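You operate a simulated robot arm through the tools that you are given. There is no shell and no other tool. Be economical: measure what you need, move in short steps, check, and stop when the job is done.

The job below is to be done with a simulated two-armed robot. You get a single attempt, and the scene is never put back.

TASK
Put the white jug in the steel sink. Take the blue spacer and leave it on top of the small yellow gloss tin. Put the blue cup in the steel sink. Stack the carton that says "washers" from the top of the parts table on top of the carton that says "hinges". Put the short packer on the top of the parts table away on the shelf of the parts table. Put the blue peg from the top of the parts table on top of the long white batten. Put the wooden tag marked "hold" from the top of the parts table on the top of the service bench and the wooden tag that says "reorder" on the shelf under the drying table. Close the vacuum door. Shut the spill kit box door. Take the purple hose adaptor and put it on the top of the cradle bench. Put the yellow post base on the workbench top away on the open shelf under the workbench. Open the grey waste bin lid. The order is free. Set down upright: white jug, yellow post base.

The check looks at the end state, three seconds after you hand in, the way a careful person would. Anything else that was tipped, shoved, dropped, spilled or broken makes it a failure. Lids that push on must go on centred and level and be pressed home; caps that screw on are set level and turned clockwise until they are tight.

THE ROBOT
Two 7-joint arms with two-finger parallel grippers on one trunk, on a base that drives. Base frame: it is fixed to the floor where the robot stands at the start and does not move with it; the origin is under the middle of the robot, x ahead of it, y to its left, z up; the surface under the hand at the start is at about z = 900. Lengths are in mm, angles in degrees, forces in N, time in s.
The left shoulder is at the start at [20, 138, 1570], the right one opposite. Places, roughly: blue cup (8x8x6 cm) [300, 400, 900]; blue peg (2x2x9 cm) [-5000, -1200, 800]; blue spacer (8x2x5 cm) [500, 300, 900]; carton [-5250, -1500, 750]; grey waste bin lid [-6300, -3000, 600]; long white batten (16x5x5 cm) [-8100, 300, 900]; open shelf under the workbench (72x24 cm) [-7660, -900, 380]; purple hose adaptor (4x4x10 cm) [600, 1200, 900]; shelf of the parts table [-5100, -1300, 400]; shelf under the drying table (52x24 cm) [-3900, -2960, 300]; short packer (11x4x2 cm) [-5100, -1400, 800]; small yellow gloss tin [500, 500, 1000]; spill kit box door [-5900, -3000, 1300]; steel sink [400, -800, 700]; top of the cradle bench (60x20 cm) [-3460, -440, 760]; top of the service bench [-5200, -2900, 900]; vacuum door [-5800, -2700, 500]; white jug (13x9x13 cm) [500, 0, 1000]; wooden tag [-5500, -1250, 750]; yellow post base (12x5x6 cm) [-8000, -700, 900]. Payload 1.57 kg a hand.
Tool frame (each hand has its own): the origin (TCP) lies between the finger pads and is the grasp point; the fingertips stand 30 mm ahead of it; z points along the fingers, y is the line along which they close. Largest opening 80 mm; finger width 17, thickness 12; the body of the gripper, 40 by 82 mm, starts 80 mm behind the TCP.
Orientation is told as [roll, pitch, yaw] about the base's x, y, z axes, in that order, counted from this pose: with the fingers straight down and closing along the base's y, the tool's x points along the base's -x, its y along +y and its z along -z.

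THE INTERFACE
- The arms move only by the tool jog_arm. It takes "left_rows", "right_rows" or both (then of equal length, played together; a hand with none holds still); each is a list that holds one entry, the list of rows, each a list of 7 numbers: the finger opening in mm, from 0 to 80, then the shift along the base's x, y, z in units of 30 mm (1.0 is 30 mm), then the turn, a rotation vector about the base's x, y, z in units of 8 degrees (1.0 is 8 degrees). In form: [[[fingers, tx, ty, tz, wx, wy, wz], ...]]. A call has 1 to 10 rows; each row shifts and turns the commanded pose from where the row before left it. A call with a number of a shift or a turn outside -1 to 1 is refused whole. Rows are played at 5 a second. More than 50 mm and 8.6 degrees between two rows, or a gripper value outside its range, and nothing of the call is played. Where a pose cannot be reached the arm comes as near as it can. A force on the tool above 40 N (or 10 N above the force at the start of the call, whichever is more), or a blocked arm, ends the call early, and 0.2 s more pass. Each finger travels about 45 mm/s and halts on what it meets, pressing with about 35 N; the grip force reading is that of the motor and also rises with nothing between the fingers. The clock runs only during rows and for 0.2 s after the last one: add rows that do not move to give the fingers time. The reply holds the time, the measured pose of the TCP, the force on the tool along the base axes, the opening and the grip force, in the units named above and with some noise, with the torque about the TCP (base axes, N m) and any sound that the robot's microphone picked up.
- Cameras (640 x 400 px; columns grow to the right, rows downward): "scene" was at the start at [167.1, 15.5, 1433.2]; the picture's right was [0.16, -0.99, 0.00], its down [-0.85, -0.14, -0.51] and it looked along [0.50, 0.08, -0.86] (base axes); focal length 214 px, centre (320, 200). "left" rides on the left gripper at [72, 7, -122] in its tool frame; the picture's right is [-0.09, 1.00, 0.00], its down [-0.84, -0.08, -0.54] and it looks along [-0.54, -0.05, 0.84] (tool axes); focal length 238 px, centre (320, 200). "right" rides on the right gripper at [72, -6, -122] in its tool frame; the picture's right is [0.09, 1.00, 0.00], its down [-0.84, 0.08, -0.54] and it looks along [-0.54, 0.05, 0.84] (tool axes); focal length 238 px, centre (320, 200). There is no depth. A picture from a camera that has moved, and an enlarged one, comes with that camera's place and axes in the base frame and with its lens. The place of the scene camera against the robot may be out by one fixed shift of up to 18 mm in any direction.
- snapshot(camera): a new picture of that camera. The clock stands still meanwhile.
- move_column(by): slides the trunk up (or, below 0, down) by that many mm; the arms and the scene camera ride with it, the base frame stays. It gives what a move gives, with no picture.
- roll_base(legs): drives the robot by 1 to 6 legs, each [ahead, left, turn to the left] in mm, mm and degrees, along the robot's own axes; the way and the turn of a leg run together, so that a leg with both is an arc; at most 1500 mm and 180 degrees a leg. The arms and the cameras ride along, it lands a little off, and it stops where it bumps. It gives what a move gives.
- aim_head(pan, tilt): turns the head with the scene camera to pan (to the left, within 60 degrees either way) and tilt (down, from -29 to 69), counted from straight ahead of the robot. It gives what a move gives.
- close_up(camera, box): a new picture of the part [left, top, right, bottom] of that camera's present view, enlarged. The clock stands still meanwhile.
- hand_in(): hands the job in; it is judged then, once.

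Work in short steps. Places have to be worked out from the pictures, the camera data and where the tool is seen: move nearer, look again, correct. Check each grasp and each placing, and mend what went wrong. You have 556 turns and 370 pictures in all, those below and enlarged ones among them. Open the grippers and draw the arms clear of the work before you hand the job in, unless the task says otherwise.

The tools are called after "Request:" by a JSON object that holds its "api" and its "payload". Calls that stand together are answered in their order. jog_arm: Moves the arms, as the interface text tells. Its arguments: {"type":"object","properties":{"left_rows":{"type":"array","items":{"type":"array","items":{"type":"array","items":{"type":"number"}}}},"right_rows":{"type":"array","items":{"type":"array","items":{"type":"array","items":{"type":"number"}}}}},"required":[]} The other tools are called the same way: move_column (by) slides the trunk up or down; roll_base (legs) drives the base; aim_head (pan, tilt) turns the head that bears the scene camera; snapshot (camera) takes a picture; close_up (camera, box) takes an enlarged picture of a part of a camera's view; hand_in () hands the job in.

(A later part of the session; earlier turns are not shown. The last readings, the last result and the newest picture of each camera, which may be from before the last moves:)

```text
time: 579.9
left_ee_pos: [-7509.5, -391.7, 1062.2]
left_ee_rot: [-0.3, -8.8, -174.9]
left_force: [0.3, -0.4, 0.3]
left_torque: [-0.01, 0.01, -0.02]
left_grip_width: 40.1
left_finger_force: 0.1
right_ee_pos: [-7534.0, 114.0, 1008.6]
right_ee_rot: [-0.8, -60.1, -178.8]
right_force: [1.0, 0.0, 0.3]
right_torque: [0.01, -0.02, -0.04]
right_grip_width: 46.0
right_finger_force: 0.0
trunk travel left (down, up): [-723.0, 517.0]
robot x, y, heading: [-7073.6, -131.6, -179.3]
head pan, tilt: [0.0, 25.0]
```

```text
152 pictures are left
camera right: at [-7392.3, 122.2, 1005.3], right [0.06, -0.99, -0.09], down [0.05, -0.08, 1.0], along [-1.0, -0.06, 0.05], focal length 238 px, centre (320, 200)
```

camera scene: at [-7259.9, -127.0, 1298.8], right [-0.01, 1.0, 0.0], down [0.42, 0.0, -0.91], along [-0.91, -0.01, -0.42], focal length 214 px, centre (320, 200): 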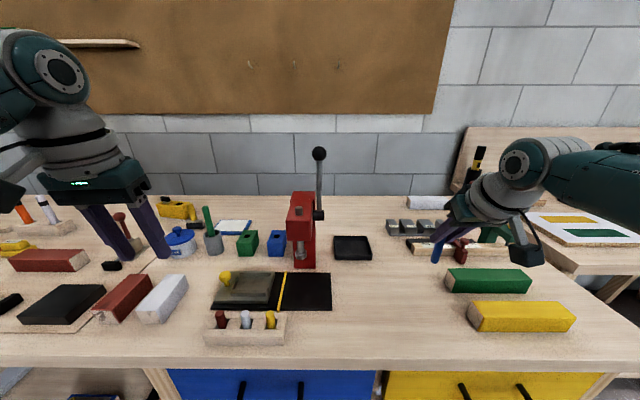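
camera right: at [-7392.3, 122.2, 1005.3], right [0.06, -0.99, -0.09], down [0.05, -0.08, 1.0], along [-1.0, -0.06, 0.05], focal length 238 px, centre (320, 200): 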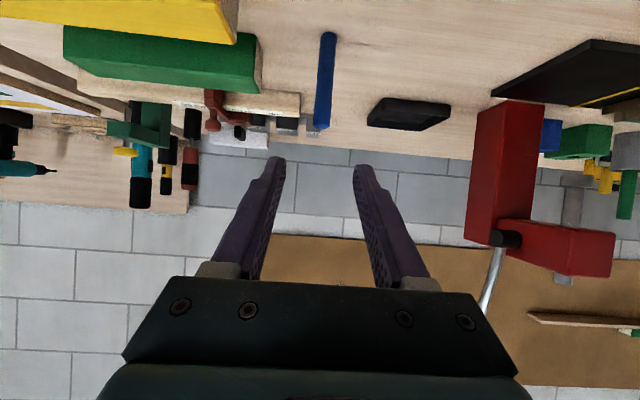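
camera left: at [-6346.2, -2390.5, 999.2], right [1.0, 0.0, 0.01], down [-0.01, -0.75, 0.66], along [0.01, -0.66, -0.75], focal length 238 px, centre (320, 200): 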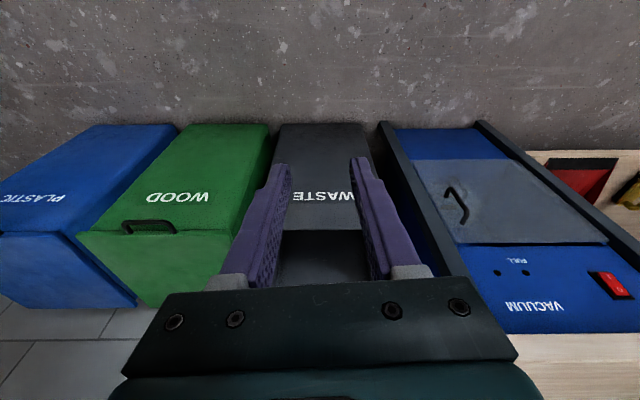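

Now lower to be in line, then advance along the tool onto the peg.

Request:
{"api": "jog_arm", "payload": {"right_rows": [[[46, -0.2, 0, -0.9, 0, 0, 0], [46, -0.2, 0, -0.9, 0, 0, 0], [46, 0, 0, 0, 0, 0, 0]]]}}

Request:
{"api": "snapshot", "payload": {"camera": "right"}}

```text
time: 580.7
left_ee_pos: [-7510.4, -392.6, 1059.7]
left_ee_rot: [-0.3, -8.8, -175.0]
left_force: [-0.5, 0.4, 0.1]
left_torque: [-0.03, 0.0, 0.0]
left_grip_width: 40.0
left_finger_force: 0.0
right_ee_pos: [-7545.4, 113.0, 952.7]
right_ee_rot: [-0.8, -60.0, -178.7]
right_force: [0.1, -0.8, -0.9]
right_torque: [0.01, -0.01, -0.01]
right_grip_width: 45.9
right_finger_force: 0.1
trunk travel left (down, up): [-723.0, 517.0]
robot x, y, heading: [-7072.5, -129.2, -179.6]
head pan, tilt: [0.0, 25.0]
```

```text
151 pictures are left
camera right: at [-7404.3, 121.1, 951.0], right [0.06, -0.99, -0.09], down [0.05, -0.08, 1.0], along [-1.0, -0.06, 0.05], focal length 238 px, centre (320, 200)
```

right: 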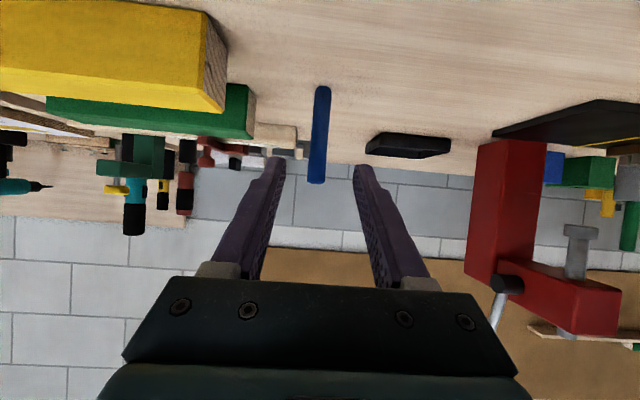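

Request:
{"api": "jog_arm", "payload": {"right_rows": [[[46, -0.6, 0, -0.35, 0, 0, 0], [46, -0.6, 0, -0.35, 0, 0, 0], [46, -0.6, 0, -0.35, 0, 0, 0], [46, -0.5, 0, -0.2, 0, 0, 0], [46, 0, 0, 0, 0, 0, 0]]]}}

Request:
{"api": "snapshot", "payload": {"camera": "right"}}

```text
time: 581.9
left_ee_pos: [-7509.7, -390.4, 1060.7]
left_ee_rot: [-0.2, -8.8, -175.0]
left_force: [-0.7, -0.1, 1.6]
left_torque: [0.0, -0.02, -0.03]
left_grip_width: 40.0
left_finger_force: 0.1
right_ee_pos: [-7606.0, 111.2, 926.1]
right_ee_rot: [-0.8, -60.1, -178.7]
right_force: [0.4, -0.5, -1.2]
right_torque: [-0.01, 0.03, 0.02]
right_grip_width: 45.9
right_finger_force: 0.0
right hand out of reach, approached as far as the arm can: row 4
trunk travel left (down, up): [-723.0, 517.0]
robot x, y, heading: [-7068.1, -127.8, -179.7]
head pan, tilt: [0.0, 25.0]
```

```text
150 pictures are left
camera right: at [-7464.7, 119.1, 923.2], right [0.06, -0.99, -0.09], down [0.05, -0.08, 1.0], along [-1.0, -0.06, 0.05], focal length 238 px, centre (320, 200)
```

right: 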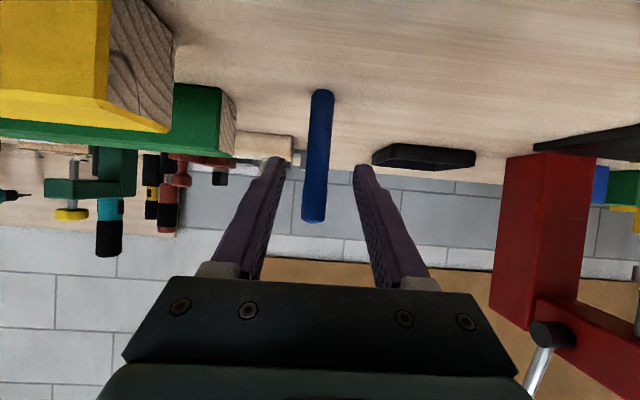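

Reach-limited by 9 mm, but the peg is well within the pads. Close here and lift a little.

Request:
{"api": "jog_arm", "payload": {"right_rows": [[[10, 0, 0, 0, 0, 0, 0], [10, 0, 0, 0, 0, 0, 0], [8, 0, 0, 0, 0, 0, 0], [8, 0, 0, 0, 0, 0, 0], [8, 0, 0, 0, 0, 0, 0]]]}}

Request:
{"api": "move_column", "payload": {"by": 30}}

Request:
{"api": "snapshot", "payload": {"camera": "right"}}

Request:
{"api": "close_up", "payload": {"camera": "scene", "box": [380, 180, 520, 320]}}

```text
time: 583.1
left_ee_pos: [-7509.5, -391.7, 1061.3]
left_ee_rot: [-0.3, -8.9, -174.8]
left_force: [-0.7, 0.3, 0.4]
left_torque: [0.01, 0.02, -0.01]
left_grip_width: 40.0
left_finger_force: 0.0
right_ee_pos: [-7605.4, 109.7, 924.5]
right_ee_rot: [-0.8, -60.1, -178.7]
right_force: [-0.3, -0.6, 1.5]
right_torque: [-0.02, 0.0, 0.02]
right_grip_width: 14.9
right_finger_force: 30.6
trunk travel left (down, up): [-723.0, 517.0]
robot x, y, heading: [-7069.1, -128.9, -179.6]
head pan, tilt: [0.0, 25.0]
```

```text
time: 583.9
left_ee_pos: [-7509.0, -392.5, 1092.5]
left_ee_rot: [-0.2, -8.8, -174.9]
left_force: [0.1, 0.6, 0.4]
left_torque: [0.04, -0.02, -0.03]
left_grip_width: 39.9
left_finger_force: 0.0
right_ee_pos: [-7605.9, 109.5, 955.5]
right_ee_rot: [-0.8, -60.1, -178.6]
right_force: [0.2, 0.8, 0.2]
right_torque: [0.01, 0.03, -0.01]
right_grip_width: 14.9
right_finger_force: 30.6
trunk travel left (down, up): [-753.0, 487.0]
robot x, y, heading: [-7065.7, -129.4, -179.4]
head pan, tilt: [0.0, 25.0]
```

```text
149 pictures are left
camera right: at [-7464.2, 119.1, 952.9], right [0.06, -0.99, -0.09], down [0.05, -0.08, 1.0], along [-1.0, -0.06, 0.05], focal length 238 px, centre (320, 200)
```

right: 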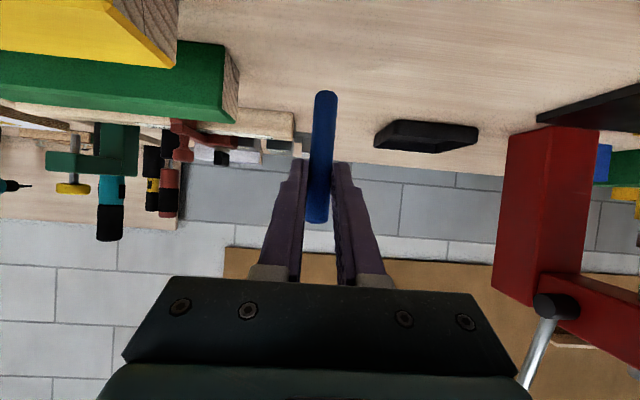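

```text
2.86 times, centred on (450, 250) of scene
camera zoom: at [-7259.9, -127.0, 1290.8], right [-0.01, 1.0, 0.0], down [0.42, 0.0, -0.91], along [-0.91, -0.01, -0.42], focal length 613 px, centre (-51, 57)
```

zoom: 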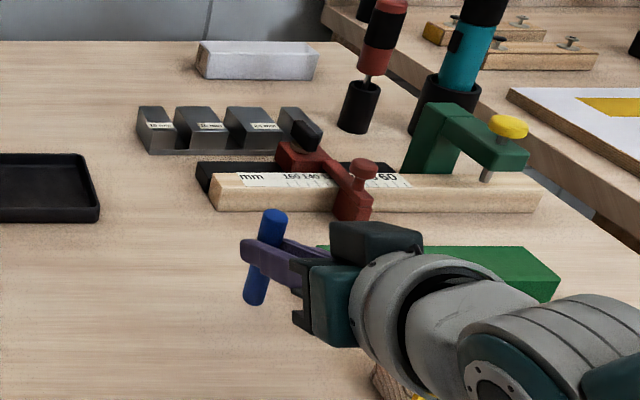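

The batten is ≈[−8107…−8157, 266…440]. At 60° tilt the reach is just short, so I set the peg down once more and regrasp it with the tool nearly horizontal (≈78°).

Request:
{"api": "move_column", "payload": {"by": -28}}

Request:
{"api": "move_column", "payload": {"by": -2}}

Request:
{"api": "move_column", "payload": {"by": -2}}

```text
time: 584.6
left_ee_pos: [-7510.4, -391.2, 1062.9]
left_ee_rot: [-0.4, -8.9, -175.0]
left_force: [-0.5, -0.6, -0.1]
left_torque: [0.0, -0.04, -0.01]
left_grip_width: 40.0
left_finger_force: 0.0
right_ee_pos: [-7605.1, 109.5, 926.9]
right_ee_rot: [-0.7, -60.0, -178.7]
right_force: [-0.7, -0.4, 0.0]
right_torque: [0.02, -0.02, 0.02]
right_grip_width: 14.6
right_finger_force: 30.9
trunk travel left (down, up): [-725.0, 515.0]
robot x, y, heading: [-7067.6, -129.1, -179.3]
head pan, tilt: [0.0, 25.0]
```

```text
time: 585.1
left_ee_pos: [-7509.2, -391.4, 1060.8]
left_ee_rot: [-0.2, -8.8, -174.9]
left_force: [0.6, 0.7, 0.1]
left_torque: [0.01, 0.01, 0.02]
left_grip_width: 40.0
left_finger_force: 0.1
right_ee_pos: [-7606.5, 111.4, 925.7]
right_ee_rot: [-0.7, -60.0, -178.7]
right_force: [0.7, 0.6, 1.0]
right_torque: [0.0, 0.02, 0.02]
right_grip_width: 14.9
right_finger_force: 30.8
trunk travel left (down, up): [-723.0, 517.0]
robot x, y, heading: [-7069.8, -128.6, -179.7]
head pan, tilt: [0.0, 25.0]
```

```text
time: 585.6
left_ee_pos: [-7510.8, -391.1, 1059.4]
left_ee_rot: [-0.3, -8.9, -175.0]
left_force: [-0.3, 0.1, 0.0]
left_torque: [-0.01, -0.02, -0.02]
left_grip_width: 40.0
left_finger_force: 0.0
right_ee_pos: [-7607.4, 110.6, 925.4]
right_ee_rot: [-0.8, -60.1, -178.6]
right_force: [5.3, -0.5, 12.8]
right_torque: [0.0, -0.08, 0.02]
right_grip_width: 14.7
right_finger_force: 30.6
trunk travel left (down, up): [-721.0, 519.0]
robot x, y, heading: [-7066.5, -130.2, -179.8]
head pan, tilt: [0.0, 25.0]
```

Request:
{"api": "move_column", "payload": {"by": 1.5}}

Request:
{"api": "jog_arm", "payload": {"right_rows": [[[14, 0, 0, 0, 0, 0, 0], [16, 0, 0, 0, 0, 0, 0], [18, 0, 0, 0, 0, 0, 0], [20, 0, 0, 0, 0, 0, 0], [24, 0, 0, 0, 0, 0, 0], [30, 0, 0, 0, 0, 0, 0], [38, 0, 0, 0, 0, 0, 0], [46, 0, 0, 0, 0, 0, 0], [46, 0, 0, 0, 0, 0, 0]]]}}

Request:
{"api": "close_up", "payload": {"camera": "scene", "box": [380, 180, 520, 320]}}

```text
time: 586.1
left_ee_pos: [-7510.0, -391.6, 1060.9]
left_ee_rot: [-0.3, -8.9, -174.9]
left_force: [-0.9, 0.6, -0.2]
left_torque: [0.03, -0.02, 0.0]
left_grip_width: 40.1
left_finger_force: 0.0
right_ee_pos: [-7606.3, 110.9, 924.9]
right_ee_rot: [-0.8, -60.0, -178.7]
right_force: [-0.7, 0.2, 4.9]
right_torque: [0.0, 0.19, -0.01]
right_grip_width: 14.7
right_finger_force: 30.2
trunk travel left (down, up): [-723.0, 517.0]
robot x, y, heading: [-7070.1, -128.5, -179.4]
head pan, tilt: [0.0, 25.0]
```

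```text
time: 588.1
left_ee_pos: [-7510.0, -391.7, 1060.8]
left_ee_rot: [-0.2, -8.8, -174.9]
left_force: [-0.5, -0.5, -0.2]
left_torque: [0.0, -0.01, 0.0]
left_grip_width: 40.1
left_finger_force: 0.2
right_ee_pos: [-7606.1, 109.7, 925.0]
right_ee_rot: [-0.8, -60.0, -178.7]
right_force: [-0.3, -0.2, -0.3]
right_torque: [-0.01, -0.01, -0.02]
right_grip_width: 46.1
right_finger_force: 0.0
trunk travel left (down, up): [-723.0, 517.0]
robot x, y, heading: [-7067.4, -131.7, -179.9]
head pan, tilt: [0.0, 25.0]
```

```text
2.86 times, centred on (450, 250) of scene
camera zoom: at [-7259.9, -127.0, 1260.3], right [-0.01, 1.0, 0.0], down [0.42, 0.0, -0.91], along [-0.91, -0.01, -0.42], focal length 613 px, centre (-51, 57)
```

zoom: 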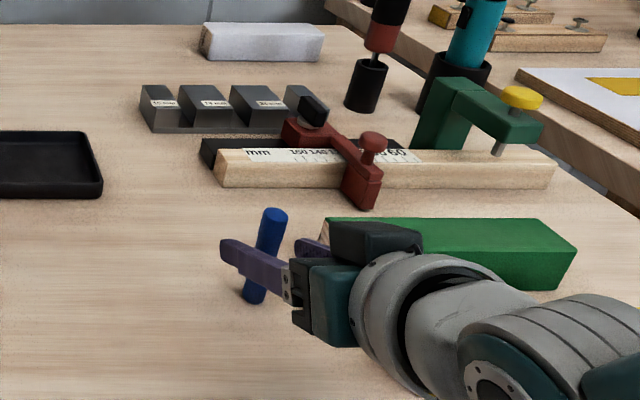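

Standing. Back out 70 mm, tilt a further 12°, and tuck the left hand in and up.

Request:
{"api": "roll_base", "payload": {"legs": [[-75, 0, 0]]}}

Request:
{"api": "jog_arm", "payload": {"left_rows": [[[40, 0.3, 0.3, 0.4, 0, 0, 0], [40, 0.5, 0.4, 0.5, 0, 0, 0], [40, 0.5, 0.4, 0.5, 0, 0, 0], [40, 0.5, 0.4, 0.5, 0, 0, 0], [40, 0.5, 0.4, 0.5, 0, 0, 0], [40, 0.5, 0.4, 0.5, 0, 0, 0]]], "right_rows": [[[46, 0, 0, 0, 0, 0.4, 0], [46, 0, 0, 0, 0, 0.4, 0], [46, 0, 0, 0, 0, 0.4, 0], [46, 0, 0, 0, 0, 0.3, 0], [46, 0, 0, 0, 0, 0, 0], [46, 0, 0, 0, 0, 0, 0]]]}}

Request:
{"api": "snapshot", "payload": {"camera": "right"}}

```text
time: 589.2
left_ee_pos: [-7434.5, -390.6, 1060.2]
left_ee_rot: [-0.4, -8.9, -175.1]
left_force: [-1.0, -0.1, -0.6]
left_torque: [0.02, -0.03, -0.01]
left_grip_width: 40.0
left_finger_force: 0.2
right_ee_pos: [-7531.6, 111.0, 925.4]
right_ee_rot: [-0.7, -60.0, -178.7]
right_force: [-0.3, 0.0, 0.5]
right_torque: [0.0, -0.03, 0.0]
right_grip_width: 45.8
right_finger_force: 0.0
trunk travel left (down, up): [-723.0, 517.0]
robot x, y, heading: [-6994.9, -135.1, -179.6]
head pan, tilt: [0.0, 25.0]
```

```text
time: 590.6
left_ee_pos: [-7351.2, -321.5, 1148.2]
left_ee_rot: [-0.3, -8.8, -174.9]
left_force: [0.2, 0.2, 0.0]
left_torque: [0.0, -0.01, -0.03]
left_grip_width: 40.2
left_finger_force: 0.1
right_ee_pos: [-7533.1, 124.2, 950.8]
right_ee_rot: [-1.6, -72.0, -178.2]
right_force: [0.8, -0.6, 0.3]
right_torque: [0.02, -0.01, 0.03]
right_grip_width: 46.0
right_finger_force: 0.0
right hand out of reach, approached as far as the arm can: row 1, 2, 3, 4
trunk travel left (down, up): [-723.0, 517.0]
robot x, y, heading: [-6995.1, -131.6, -179.5]
head pan, tilt: [0.0, 25.0]
```

```text
146 pictures are left
camera right: at [-7394.3, 132.1, 919.6], right [0.04, -0.99, -0.1], down [0.26, -0.08, 0.96], along [-0.97, -0.06, 0.25], focal length 238 px, centre (320, 200)
```

right: 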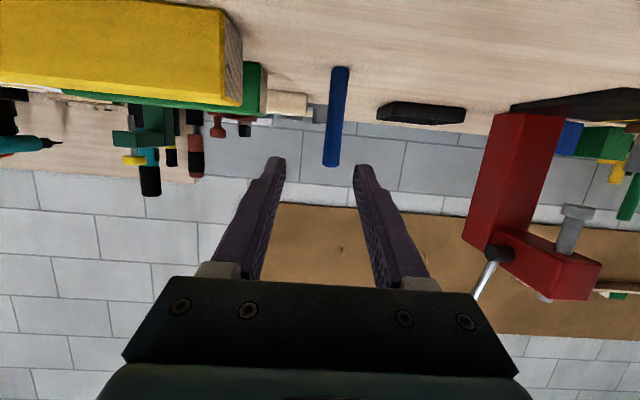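

Right arm is at its limit because the trunk is high. Raise the hand relative, then lower the trunk 150.

Request:
{"api": "jog_arm", "payload": {"right_rows": [[[46, 0.3, 0, 0.8, 0, 0, 0], [46, 0.3, 0, 0.8, 0, 0, 0], [46, 0.3, -0.1, 0.8, 0, 0, 0], [46, 0.3, -0.2, 0.8, 0, 0, 0], [46, 0, -0.2, 0.8, 0, 0, 0], [46, 0, 0, 0, 0, 0, 0]]]}}

Request:
{"api": "move_column", "payload": {"by": -150}}

Request:
{"api": "snapshot", "payload": {"camera": "right"}}

```text
time: 592.0
left_ee_pos: [-7350.7, -320.9, 1148.4]
left_ee_rot: [-0.3, -8.9, -175.0]
left_force: [0.3, 0.0, -0.3]
left_torque: [0.01, 0.0, 0.02]
left_grip_width: 40.1
left_finger_force: 0.1
right_ee_pos: [-7496.7, 109.8, 1070.7]
right_ee_rot: [-1.5, -72.0, -178.2]
right_force: [2.0, -0.8, 0.4]
right_torque: [0.0, 0.02, -0.02]
right_grip_width: 46.2
right_finger_force: 0.0
trunk travel left (down, up): [-723.0, 517.0]
robot x, y, heading: [-6993.9, -130.7, -179.8]
head pan, tilt: [0.0, 25.0]
```

```text
time: 593.7
left_ee_pos: [-7350.1, -320.4, 998.6]
left_ee_rot: [-0.2, -8.9, -175.0]
left_force: [-0.3, 0.3, -0.1]
left_torque: [0.0, -0.02, 0.0]
left_grip_width: 39.8
left_finger_force: 0.0
right_ee_pos: [-7496.5, 109.4, 919.1]
right_ee_rot: [-1.6, -72.1, -178.2]
right_force: [-0.9, -0.1, -0.6]
right_torque: [0.03, 0.0, -0.03]
right_grip_width: 46.1
right_finger_force: 0.2
trunk travel left (down, up): [-573.0, 667.0]
robot x, y, heading: [-6993.5, -130.6, -179.8]
head pan, tilt: [0.0, 25.0]
```

```text
145 pictures are left
camera right: at [-7358.5, 118.0, 888.7], right [0.04, -0.99, -0.1], down [0.26, -0.08, 0.96], along [-0.97, -0.06, 0.25], focal length 238 px, centre (320, 200)
```

right: 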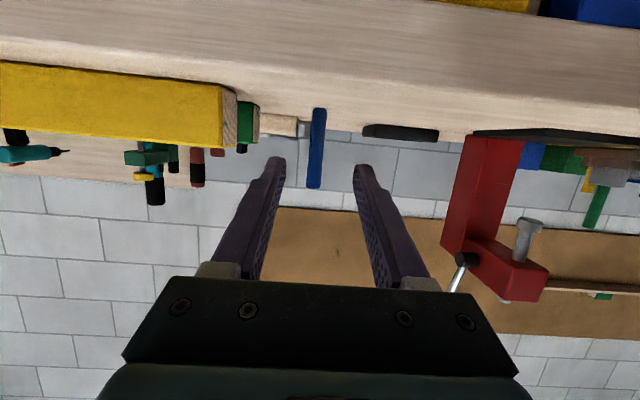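

Aligned with the peg. Raise 10 mm and drive ahead 105 mm so the pads surround it.

Request:
{"api": "move_column", "payload": {"by": 10}}

Request:
{"api": "roll_base", "payload": {"legs": [[60, 0, 0]]}}

Request:
{"api": "snapshot", "payload": {"camera": "right"}}

```text
time: 594.3
left_ee_pos: [-7351.5, -321.6, 1008.7]
left_ee_rot: [-0.3, -8.7, -175.0]
left_force: [-0.4, 0.3, -1.2]
left_torque: [0.03, 0.0, -0.01]
left_grip_width: 39.9
left_finger_force: 0.0
right_ee_pos: [-7495.5, 109.1, 931.4]
right_ee_rot: [-1.6, -72.0, -178.0]
right_force: [0.4, -0.7, -0.2]
right_torque: [-0.01, 0.02, 0.04]
right_grip_width: 45.9
right_finger_force: 0.1
trunk travel left (down, up): [-583.0, 657.0]
robot x, y, heading: [-6991.7, -129.4, -179.4]
head pan, tilt: [0.0, 25.0]
```

```text
time: 595.3
left_ee_pos: [-7411.4, -320.8, 1008.9]
left_ee_rot: [-0.3, -8.9, -175.0]
left_force: [-0.6, -0.2, -0.3]
left_torque: [0.01, 0.01, 0.05]
left_grip_width: 40.0
left_finger_force: 0.0
right_ee_pos: [-7555.7, 109.6, 930.1]
right_ee_rot: [-1.6, -72.0, -178.0]
right_force: [-0.2, -1.0, 0.5]
right_torque: [-0.04, -0.01, 0.0]
right_grip_width: 46.0
right_finger_force: 0.1
trunk travel left (down, up): [-583.0, 657.0]
robot x, y, heading: [-7053.6, -130.9, -179.7]
head pan, tilt: [0.0, 25.0]
```

```text
144 pictures are left
camera right: at [-7418.1, 117.9, 898.6], right [0.03, -0.99, -0.1], down [0.26, -0.08, 0.96], along [-0.97, -0.06, 0.25], focal length 238 px, centre (320, 200)
```

right: 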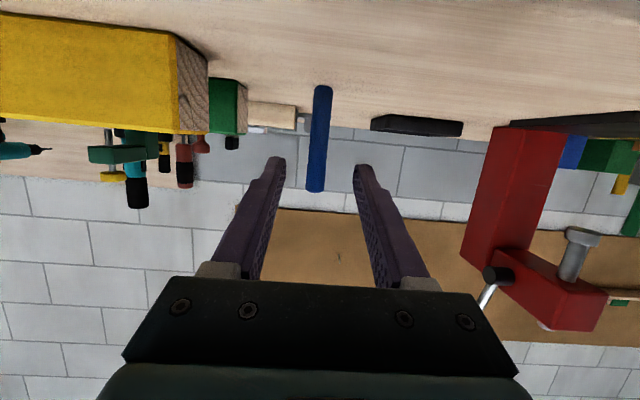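

Still centred. Advance 45 more and close.

Request:
{"api": "roll_base", "payload": {"legs": [[47, 0, 0]]}}

Request:
{"api": "jog_arm", "payload": {"right_rows": [[[30, 0, 0, 0, 0, 0, 0], [20, 0, 0, 0, 0, 0, 0], [10, 0, 0, 0, 0, 0, 0], [8, 0, 0, 0, 0, 0, 0], [8, 0, 0, 0, 0, 0, 0], [8, 0, 0, 0, 0, 0, 0]]]}}

Request:
{"api": "snapshot", "payload": {"camera": "right"}}

Request:
{"api": "close_up", "payload": {"camera": "scene", "box": [380, 180, 520, 320]}}

```text
time: 596.2
left_ee_pos: [-7459.1, -321.6, 1008.5]
left_ee_rot: [-0.3, -8.7, -175.1]
left_force: [0.4, -0.5, 0.8]
left_torque: [-0.02, -0.03, -0.02]
left_grip_width: 39.8
left_finger_force: 0.0
right_ee_pos: [-7603.7, 109.0, 931.0]
right_ee_rot: [-1.7, -72.0, -178.2]
right_force: [0.1, 0.4, -0.5]
right_torque: [0.02, 0.02, -0.01]
right_grip_width: 45.9
right_finger_force: 0.0
trunk travel left (down, up): [-583.0, 657.0]
robot x, y, heading: [-7104.3, -129.3, -179.6]
head pan, tilt: [0.0, 25.0]
```

```text
time: 597.6
left_ee_pos: [-7458.5, -321.0, 1008.8]
left_ee_rot: [-0.3, -8.8, -175.0]
left_force: [-0.2, 0.1, -0.4]
left_torque: [0.01, -0.01, 0.03]
left_grip_width: 40.0
left_finger_force: 0.1
right_ee_pos: [-7602.7, 109.6, 929.9]
right_ee_rot: [-1.6, -72.0, -178.2]
right_force: [0.3, -0.3, -1.2]
right_torque: [-0.02, -0.01, 0.0]
right_grip_width: 14.7
right_finger_force: 30.8
trunk travel left (down, up): [-583.0, 657.0]
robot x, y, heading: [-7098.0, -127.0, -180.0]
head pan, tilt: [0.0, 25.0]
```

```text
143 pictures are left
camera right: at [-7464.5, 117.7, 898.4], right [0.03, -0.99, -0.1], down [0.26, -0.08, 0.96], along [-0.97, -0.06, 0.25], focal length 238 px, centre (320, 200)
```

right: 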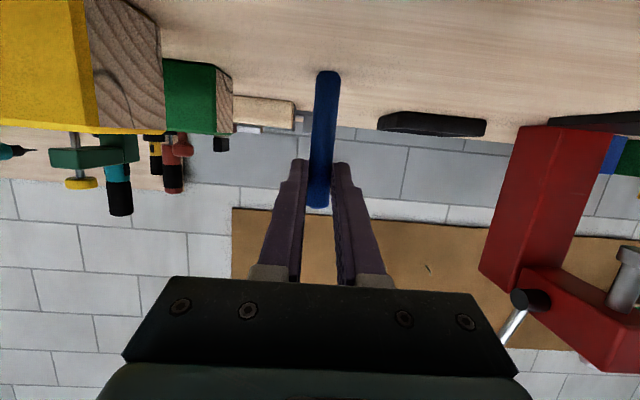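

```text
2.86 times, centred on (450, 250) of scene
camera zoom: at [-7291.3, -126.6, 1120.3], right [-0.01, 1.0, 0.0], down [0.42, 0.0, -0.91], along [-0.91, -0.01, -0.42], focal length 613 px, centre (-51, 57)
```

zoom: 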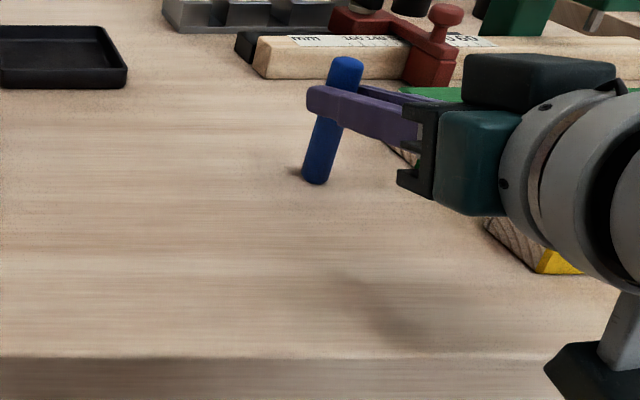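

Held upright. Lift 120, bring both hands inward, then shift right 280 mm toward the batten's line.

Request:
{"api": "move_column", "payload": {"by": 120}}

Request:
{"api": "jog_arm", "payload": {"left_rows": [[[40, 0, 0.5, 0, 0, 0, 0], [40, 0, 0.5, 0, 0, 0, 0], [40, 0, 0.5, 0, 0, 0, 0], [40, 0, 0, 0, 0, 0, 0]]], "right_rows": [[[8, 0, -0.7, 0, 0, 0, 0], [8, 0, -0.7, 0, 0, 0, 0], [8, 0, -0.7, 0, 0, 0, 0], [8, 0, -0.5, 0, 0, 0, 0]]]}}

Request:
{"api": "roll_base", "payload": {"legs": [[0, -280, 0]]}}

Request:
{"api": "snapshot", "payload": {"camera": "right"}}

Request:
{"api": "snapshot", "payload": {"camera": "scene"}}

```text
time: 599.1
left_ee_pos: [-7457.5, -320.7, 1128.3]
left_ee_rot: [-0.3, -8.8, -175.0]
left_force: [-0.9, -0.3, -0.2]
left_torque: [0.01, -0.03, 0.01]
left_grip_width: 39.9
left_finger_force: 0.0
right_ee_pos: [-7601.3, 108.8, 1049.8]
right_ee_rot: [-1.7, -72.1, -178.1]
right_force: [0.4, -0.5, -0.4]
right_torque: [-0.01, 0.02, 0.02]
right_grip_width: 14.9
right_finger_force: 31.3
trunk travel left (down, up): [-703.0, 537.0]
robot x, y, heading: [-7102.4, -132.7, -180.0]
head pan, tilt: [0.0, 25.0]
```

```text
time: 600.1
left_ee_pos: [-7456.8, -275.5, 1129.0]
left_ee_rot: [-0.4, -8.8, -174.9]
left_force: [0.2, -0.3, -0.2]
left_torque: [0.0, -0.01, -0.01]
left_grip_width: 39.9
left_finger_force: 0.1
right_ee_pos: [-7601.1, 29.9, 1048.7]
right_ee_rot: [-1.7, -72.0, -178.1]
right_force: [-0.5, 0.2, 0.0]
right_torque: [-0.02, -0.01, -0.01]
right_grip_width: 14.7
right_finger_force: 31.2
trunk travel left (down, up): [-703.0, 537.0]
robot x, y, heading: [-7101.9, -128.8, -179.8]
head pan, tilt: [0.0, 25.0]
```

```text
time: 602.0
left_ee_pos: [-7458.0, -3.5, 1128.9]
left_ee_rot: [-0.3, -8.7, -174.6]
left_force: [0.2, -0.3, 0.6]
left_torque: [0.02, 0.02, 0.0]
left_grip_width: 40.1
left_finger_force: 0.1
right_ee_pos: [-7605.6, 300.7, 1048.8]
right_ee_rot: [-1.5, -72.0, -177.7]
right_force: [-0.1, 0.4, -0.1]
right_torque: [0.02, 0.01, -0.03]
right_grip_width: 14.8
right_finger_force: 30.7
trunk travel left (down, up): [-703.0, 537.0]
robot x, y, heading: [-7103.3, 144.6, -179.4]
head pan, tilt: [0.0, 25.0]
```

```text
141 pictures are left
camera right: at [-7466.5, 311.1, 1017.6], right [0.04, -0.99, -0.1], down [0.26, -0.08, 0.96], along [-0.97, -0.07, 0.25], focal length 238 px, centre (320, 200)
```

right: 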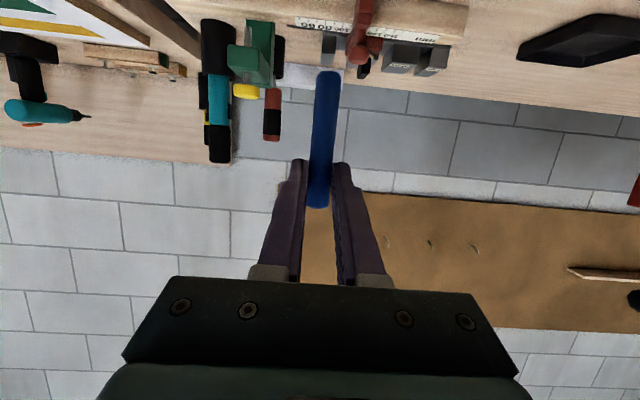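

```text
140 pictures are left
camera scene: at [-7293.7, 147.3, 1240.3], right [-0.01, 1.0, 0.0], down [0.42, 0.01, -0.91], along [-0.91, -0.01, -0.42], focal length 214 px, centre (320, 200)
```

scene: 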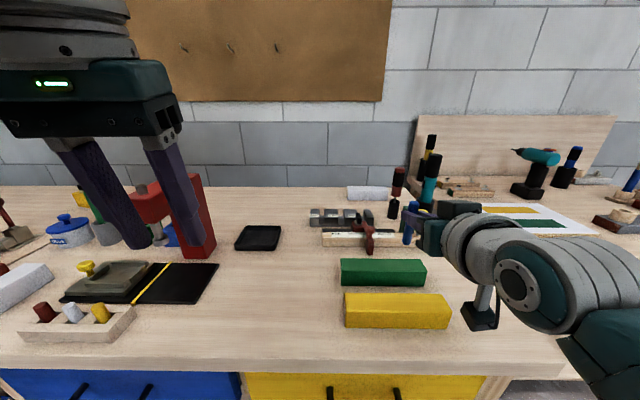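

Retract the left hand further from the press and shift 12 mm left; then drive ahead 250.

Request:
{"api": "jog_arm", "payload": {"left_rows": [[[40, 0.7, 0.4, 0, 0, 0, 0], [40, 0.7, 0.4, 0, 0, 0, 0], [40, 0.7, 0.4, 0, 0, 0, 0], [40, 0, 0, 0, 0, 0, 0]]]}}

Request:
{"api": "roll_base", "payload": {"legs": [[0, 12, -0.5], [250, 0, 0]]}}

Request:
{"api": "snapshot", "payload": {"camera": "right"}}

Request:
{"api": "snapshot", "payload": {"camera": "scene"}}

```text
time: 603.0
left_ee_pos: [-7395.3, 33.2, 1128.3]
left_ee_rot: [-0.2, -8.9, -174.7]
left_force: [-0.1, 0.4, -0.5]
left_torque: [-0.04, -0.02, 0.01]
left_grip_width: 39.9
left_finger_force: 0.0
right_ee_pos: [-7604.7, 302.1, 1048.3]
right_ee_rot: [-1.5, -72.0, -177.8]
right_force: [-0.8, 1.3, -1.2]
right_torque: [0.02, -0.03, 0.0]
right_grip_width: 15.1
right_finger_force: 31.0
trunk travel left (down, up): [-703.0, 537.0]
robot x, y, heading: [-7101.3, 146.5, -179.6]
head pan, tilt: [0.0, 25.0]
```

```text
time: 605.2
left_ee_pos: [-7639.8, 23.7, 1129.7]
left_ee_rot: [-0.2, -8.8, -175.1]
left_force: [0.0, 0.0, 0.4]
left_torque: [0.0, -0.01, -0.02]
left_grip_width: 40.2
left_finger_force: 0.0
right_ee_pos: [-7846.9, 293.8, 1049.2]
right_ee_rot: [-1.5, -71.9, -178.3]
right_force: [0.1, -0.9, -0.3]
right_torque: [0.0, -0.01, -0.01]
right_grip_width: 14.8
right_finger_force: 30.9
trunk travel left (down, up): [-703.0, 537.0]
robot x, y, heading: [-7348.7, 134.3, -179.6]
head pan, tilt: [0.0, 25.0]
```

```text
139 pictures are left
camera right: at [-7709.2, 301.5, 1017.5], right [0.03, -0.99, -0.1], down [0.26, -0.08, 0.96], along [-0.97, -0.06, 0.25], focal length 238 px, centre (320, 200)
```

right: 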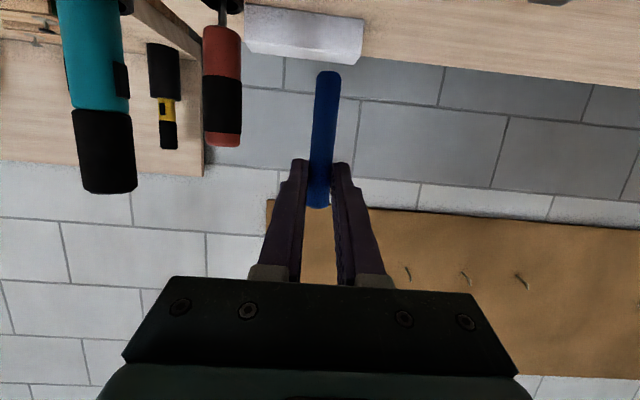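

```text
138 pictures are left
camera scene: at [-7538.0, 136.2, 1240.3], right [0.0, 1.0, 0.0], down [0.42, 0.0, -0.91], along [-0.91, 0.0, -0.42], focal length 214 px, centre (320, 200)
```

scene: 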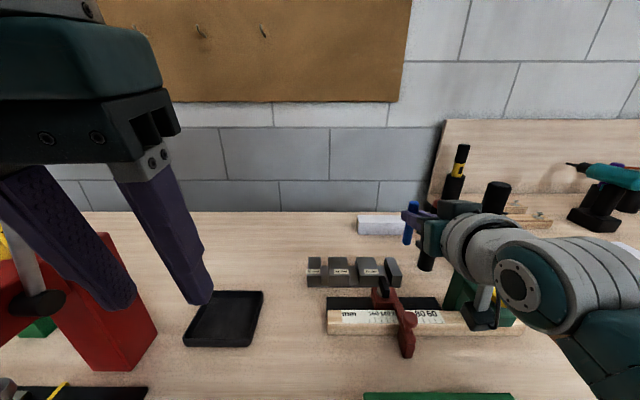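

Request:
{"api": "close_up", "payload": {"camera": "right", "box": [220, 0, 400, 100]}}

Request:
{"api": "close_up", "payload": {"camera": "scene", "box": [300, 180, 460, 300]}}

```text
3.56 times, centred on (310, 50) of right
camera zoom: at [-7709.2, 301.5, 1017.5], right [0.03, -0.99, -0.1], down [0.26, -0.08, 0.96], along [-0.97, -0.06, 0.25], focal length 848 px, centre (356, 733)
```

zoom: 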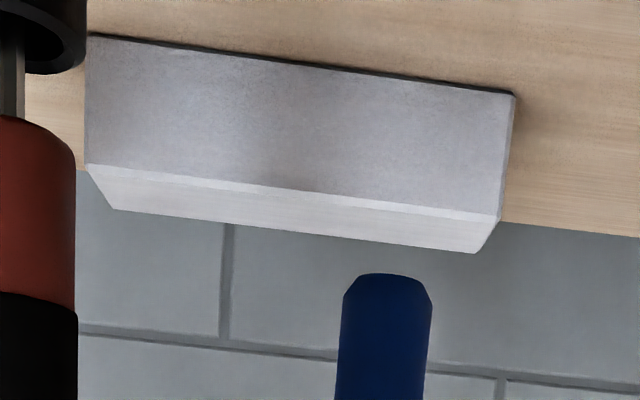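

```text
3.33 times, centred on (380, 240) of scene
camera zoom: at [-7538.0, 136.2, 1240.3], right [0.0, 1.0, 0.0], down [0.42, 0.0, -0.91], along [-0.91, 0.0, -0.42], focal length 715 px, centre (120, 67)
```

zoom: 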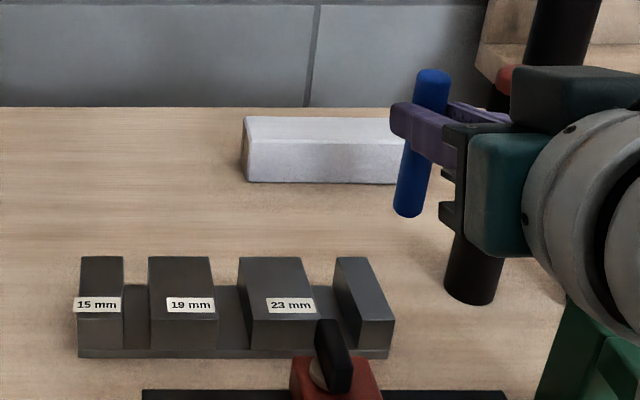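

By the hand camera the batten spans x −8108…−8067, y 245…397, top ≈907. Drive ahead 80 and left 12, then extend the arm.

Request:
{"api": "roll_base", "payload": {"legs": [[80, 12, 0]]}}

Request:
{"api": "jog_arm", "payload": {"right_rows": [[[8, -0.8, 0, 0.2, 0, 0, 0], [8, -0.8, 0, 0.2, 0, 0, 0], [8, -0.8, 0, 0.2, 0, 0, 0], [8, -0.8, 0, 0.2, 0, 0, 0], [8, -0.8, 0, 0.2, 0, 0, 0], [8, 0, 0, 0, 0, 0, 0]]]}}

Request:
{"api": "snapshot", "payload": {"camera": "right"}}

Request:
{"api": "snapshot", "payload": {"camera": "scene"}}

```text
time: 606.2
left_ee_pos: [-7720.3, 10.8, 1130.0]
left_ee_rot: [-0.3, -8.7, -175.2]
left_force: [-0.3, -0.1, -0.7]
left_torque: [0.0, 0.03, 0.03]
left_grip_width: 40.0
left_finger_force: 0.1
right_ee_pos: [-7928.4, 280.8, 1048.1]
right_ee_rot: [-1.5, -71.9, -178.4]
right_force: [-0.8, -0.1, -0.4]
right_torque: [0.0, 0.03, 0.04]
right_grip_width: 15.1
right_finger_force: 30.5
trunk travel left (down, up): [-703.0, 537.0]
robot x, y, heading: [-7423.4, 117.7, -180.1]
head pan, tilt: [0.0, 25.0]
```

```text
time: 607.6
left_ee_pos: [-7720.1, 11.9, 1129.1]
left_ee_rot: [-0.1, -8.9, -175.1]
left_force: [-0.8, 0.1, 0.8]
left_torque: [0.0, 0.03, -0.03]
left_grip_width: 40.1
left_finger_force: 0.1
right_ee_pos: [-8045.6, 282.1, 1078.7]
right_ee_rot: [-1.4, -71.8, -178.5]
right_force: [-0.1, -0.8, 0.0]
right_torque: [-0.01, 0.03, -0.02]
right_grip_width: 14.8
right_finger_force: 31.0
trunk travel left (down, up): [-703.0, 537.0]
robot x, y, heading: [-7426.5, 119.1, -179.9]
head pan, tilt: [0.0, 25.0]
```

```text
135 pictures are left
camera right: at [-7907.7, 288.7, 1047.6], right [0.03, -0.99, -0.1], down [0.26, -0.08, 0.96], along [-0.97, -0.06, 0.25], focal length 238 px, centre (320, 200)
```

right: 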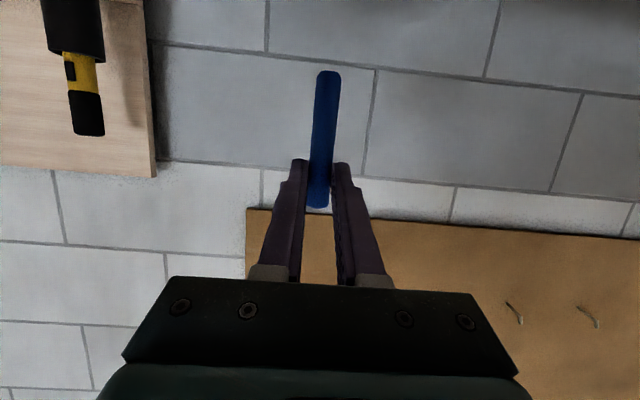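

```text
134 pictures are left
camera scene: at [-7617.3, 124.2, 1240.3], right [0.0, 1.0, 0.0], down [0.42, 0.0, -0.91], along [-0.91, 0.0, -0.42], focal length 214 px, centre (320, 200)
```

scene: 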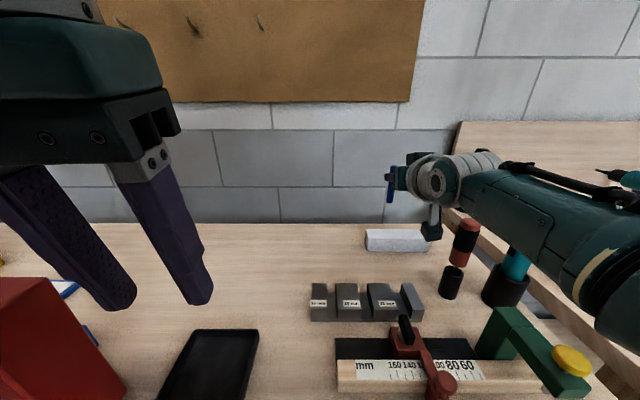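

Scene and hand data agree after correction. Extend 31 mm more and lower the trunk 85.

Request:
{"api": "jog_arm", "payload": {"right_rows": [[[8, -0.5, 0.1, 0, 0, 0, 0], [8, -0.5, 0.1, 0, 0, 0, 0], [8, 0, 0, 0, 0, 0, 0]]]}}

Request:
{"api": "move_column", "payload": {"by": -80}}

Request:
{"api": "close_up", "payload": {"camera": "scene", "box": [330, 130, 470, 260]}}

Request:
{"api": "close_up", "payload": {"camera": "right", "box": [220, 0, 420, 150]}}

```text
time: 608.4
left_ee_pos: [-7719.4, 11.1, 1128.7]
left_ee_rot: [-0.1, -8.8, -175.1]
left_force: [-0.8, 0.0, 0.5]
left_torque: [0.01, 0.0, 0.03]
left_grip_width: 40.0
left_finger_force: 0.1
right_ee_pos: [-8072.4, 287.5, 1081.3]
right_ee_rot: [-1.4, -72.0, -178.4]
right_force: [0.1, 0.3, 0.1]
right_torque: [0.0, 0.01, 0.0]
right_grip_width: 14.7
right_finger_force: 30.9
right hand out of reach, approached as far as the arm can: row 2
trunk travel left (down, up): [-703.0, 537.0]
robot x, y, heading: [-7425.5, 122.3, -180.0]
head pan, tilt: [0.0, 25.0]
```

```text
time: 609.6
left_ee_pos: [-7708.2, 9.0, 1048.1]
left_ee_rot: [-0.3, -8.9, -175.5]
left_force: [-0.3, 0.2, -0.8]
left_torque: [-0.01, -0.01, -0.01]
left_grip_width: 39.9
left_finger_force: 0.0
right_ee_pos: [-8055.9, 285.0, 991.2]
right_ee_rot: [-1.1, -71.2, -178.6]
right_force: [-0.1, -0.3, 0.0]
right_torque: [0.02, 0.05, -0.02]
right_grip_width: 14.5
right_finger_force: 30.6
trunk travel left (down, up): [-623.0, 617.0]
robot x, y, heading: [-7423.1, 121.5, -179.7]
head pan, tilt: [0.0, 25.0]
```

```text
3.08 times, centred on (400, 195) of scene
camera zoom: at [-7606.0, 122.8, 1156.9], right [0.0, 1.0, 0.0], down [0.43, 0.0, -0.9], along [-0.9, 0.0, -0.43], focal length 660 px, centre (74, 215)
```

zoom: 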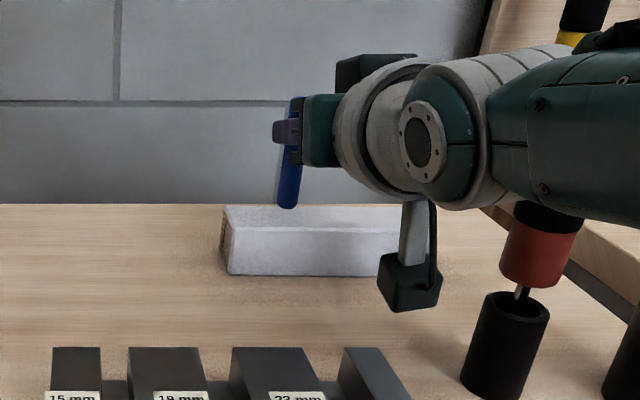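

```text
2.67 times, centred on (320, 75) of right
camera zoom: at [-7919.5, 293.2, 961.8], right [0.04, -0.99, -0.09], down [0.24, -0.08, 0.97], along [-0.97, -0.06, 0.24], focal length 636 px, centre (320, 533)
```

zoom: 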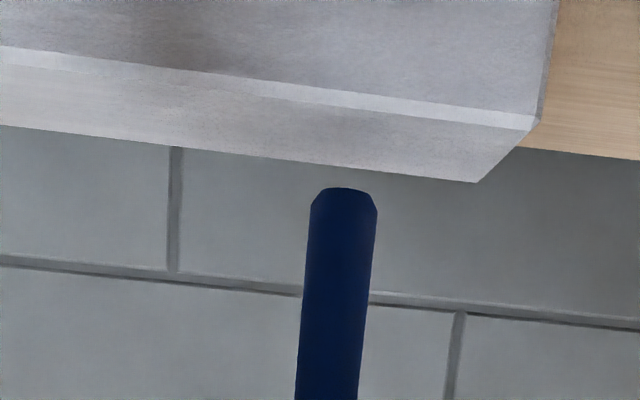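

The robot leaned slightly – the trunk carriage is touching the bench edge. Relieve it: raise 20 mm.

Request:
{"api": "move_column", "payload": {"by": 20}}

Request:
{"api": "snapshot", "payload": {"camera": "scene"}}

```text
time: 610.3
left_ee_pos: [-7711.1, 13.0, 1065.5]
left_ee_rot: [-0.3, -8.2, -175.3]
left_force: [1.6, -0.2, -0.1]
left_torque: [0.02, 0.02, 0.01]
left_grip_width: 39.6
left_finger_force: 0.1
right_ee_pos: [-8063.5, 291.1, 1014.9]
right_ee_rot: [-2.0, -71.5, -177.9]
right_force: [0.4, 0.4, 1.3]
right_torque: [0.0, -0.04, -0.01]
right_grip_width: 14.8
right_finger_force: 30.5
trunk travel left (down, up): [-643.0, 597.0]
robot x, y, heading: [-7427.7, 121.4, -179.6]
head pan, tilt: [0.0, 25.0]
```

```text
131 pictures are left
camera scene: at [-7611.2, 126.3, 1177.9], right [0.0, 1.0, 0.0], down [0.43, 0.0, -0.9], along [-0.9, 0.0, -0.43], focal length 214 px, centre (320, 200)
```

scene: 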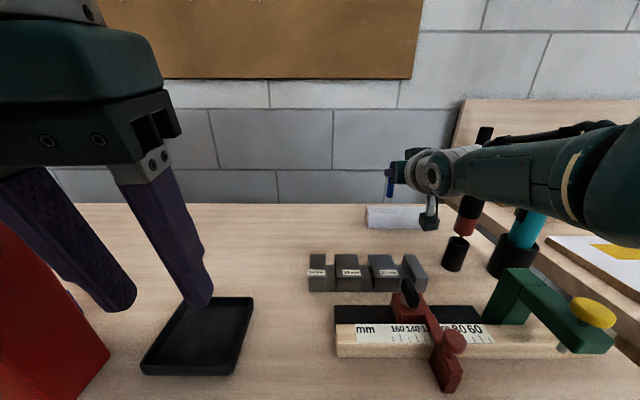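

Request:
{"api": "move_column", "payload": {"by": 60}}

Request:
{"api": "close_up", "payload": {"camera": "scene", "box": [160, 130, 560, 400]}}

```text
time: 611.3
left_ee_pos: [-7719.6, 11.2, 1128.3]
left_ee_rot: [-0.1, -8.8, -175.2]
left_force: [0.0, 0.6, 0.2]
left_torque: [-0.02, -0.01, -0.03]
left_grip_width: 39.9
left_finger_force: 0.1
right_ee_pos: [-8070.9, 288.2, 1081.9]
right_ee_rot: [-1.4, -71.9, -178.4]
right_force: [0.7, 0.2, -0.3]
right_torque: [0.01, 0.0, 0.03]
right_grip_width: 14.8
right_finger_force: 31.0
trunk travel left (down, up): [-703.0, 537.0]
robot x, y, heading: [-7430.1, 118.6, -179.8]
head pan, tilt: [0.0, 25.0]
```

```text
1.48 times, centred on (360, 265) of scene
camera zoom: at [-7617.2, 124.2, 1240.3], right [0.0, 1.0, 0.0], down [0.42, 0.0, -0.91], along [-0.91, 0.0, -0.42], focal length 318 px, centre (261, 104)
```

zoom: 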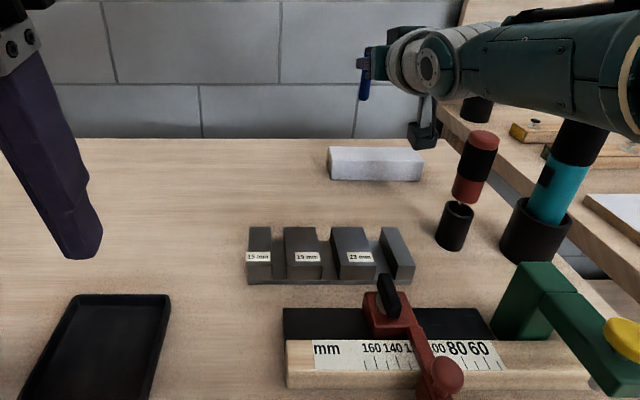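

The trunk carriage must stay ≥75 mm from the bench edge when low. I'll back the base 30 mm, raise the left hand relative, and lower further for a level arm.

Request:
{"api": "roll_base", "payload": {"legs": [[-30, 0, 0]]}}

Request:
{"api": "jog_arm", "payload": {"left_rows": [[[40, 0, 0, 0.8, 0, 0, 0], [40, 0, 0, 0.8, 0, 0, 0], [40, -0.2, 0, 0.8, 0, 0, 0], [40, -0.2, 0, 0.8, 0, 0, 0], [40, 0, 0, 0, 0, 0, 0]]], "right_rows": [[[8, 0.1, 0, 0.6, 0, 0, 0], [8, 0.1, 0, 0.6, 0, 0, 0], [8, 0, 0, 0.6, 0, 0, 0], [8, 0, 0, 0.6, 0, 0, 0], [8, 0, 0, 0, 0, 0, 0]]]}}

```text
time: 612.1
left_ee_pos: [-7689.5, 11.4, 1129.0]
left_ee_rot: [-0.3, -8.7, -175.3]
left_force: [0.7, 0.2, 0.1]
left_torque: [0.01, 0.02, 0.01]
left_grip_width: 39.8
left_finger_force: 0.1
right_ee_pos: [-8040.5, 286.4, 1080.6]
right_ee_rot: [-1.5, -72.0, -178.4]
right_force: [0.0, 0.8, 0.1]
right_torque: [0.0, -0.02, -0.01]
right_grip_width: 14.8
right_finger_force: 30.3
trunk travel left (down, up): [-703.0, 537.0]
robot x, y, heading: [-7395.0, 119.0, -179.7]
head pan, tilt: [0.0, 25.0]
```

```text
time: 613.5
left_ee_pos: [-7690.4, 7.9, 1194.7]
left_ee_rot: [3.0, -3.8, -175.8]
left_force: [-0.3, -0.4, 0.5]
left_torque: [0.0, 0.03, 0.0]
left_grip_width: 40.1
left_finger_force: 0.0
right_ee_pos: [-8035.4, 287.9, 1153.3]
right_ee_rot: [-1.6, -71.9, -178.3]
right_force: [0.5, 0.3, 0.4]
right_torque: [0.04, 0.05, 0.0]
right_grip_width: 15.0
right_finger_force: 30.5
trunk travel left (down, up): [-703.0, 537.0]
robot x, y, heading: [-7397.3, 122.8, -179.9]
head pan, tilt: [0.0, 25.0]
stopped in row 5 (left hand): the arm was blocked; the commanded pose is now the measured one
```

Request:
{"api": "move_column", "payload": {"by": -150}}

Request:
{"api": "snapshot", "payload": {"camera": "scene"}}

Request:
{"api": "close_up", "payload": {"camera": "right", "box": [220, 0, 420, 150]}}

```text
time: 615.3
left_ee_pos: [-7690.4, 7.5, 1045.7]
left_ee_rot: [3.0, -4.0, -175.8]
left_force: [0.2, -0.7, 0.0]
left_torque: [-0.02, -0.02, 0.02]
left_grip_width: 40.0
left_finger_force: 0.1
right_ee_pos: [-8034.5, 287.8, 1003.2]
right_ee_rot: [-1.4, -71.9, -178.3]
right_force: [0.5, 0.5, -0.1]
right_torque: [0.0, 0.02, 0.02]
right_grip_width: 15.1
right_finger_force: 30.4
trunk travel left (down, up): [-553.0, 687.0]
robot x, y, heading: [-7394.6, 121.7, -180.0]
head pan, tilt: [0.0, 25.0]
```

```text
129 pictures are left
camera scene: at [-7587.0, 124.3, 1090.4], right [0.0, 1.0, 0.0], down [0.42, 0.0, -0.91], along [-0.91, 0.0, -0.42], focal length 214 px, centre (320, 200)
```

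scene: 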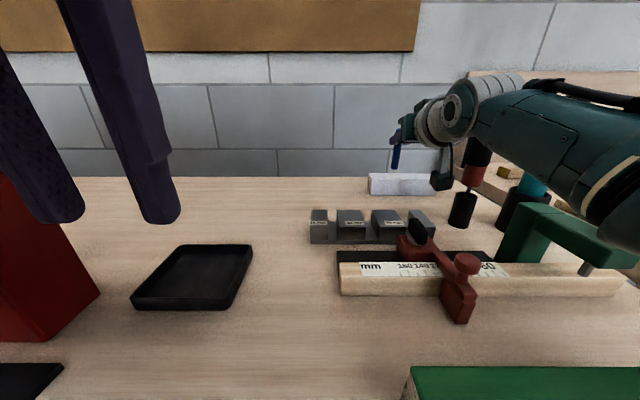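

```text
2.67 times, centred on (320, 75) of right
camera zoom: at [-7896.6, 295.7, 972.5], right [0.03, -0.99, -0.1], down [0.26, -0.08, 0.96], along [-0.97, -0.06, 0.25], focal length 636 px, centre (320, 533)
```

zoom: 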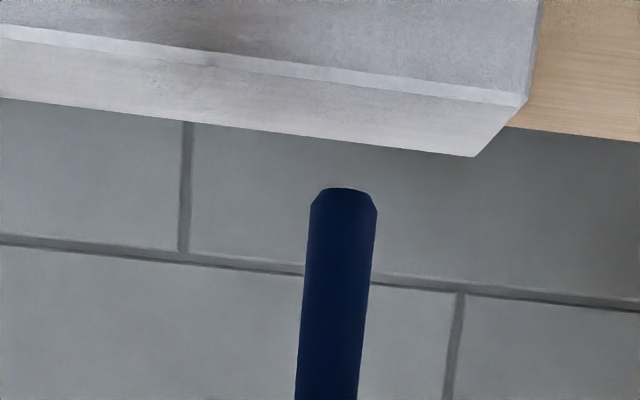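

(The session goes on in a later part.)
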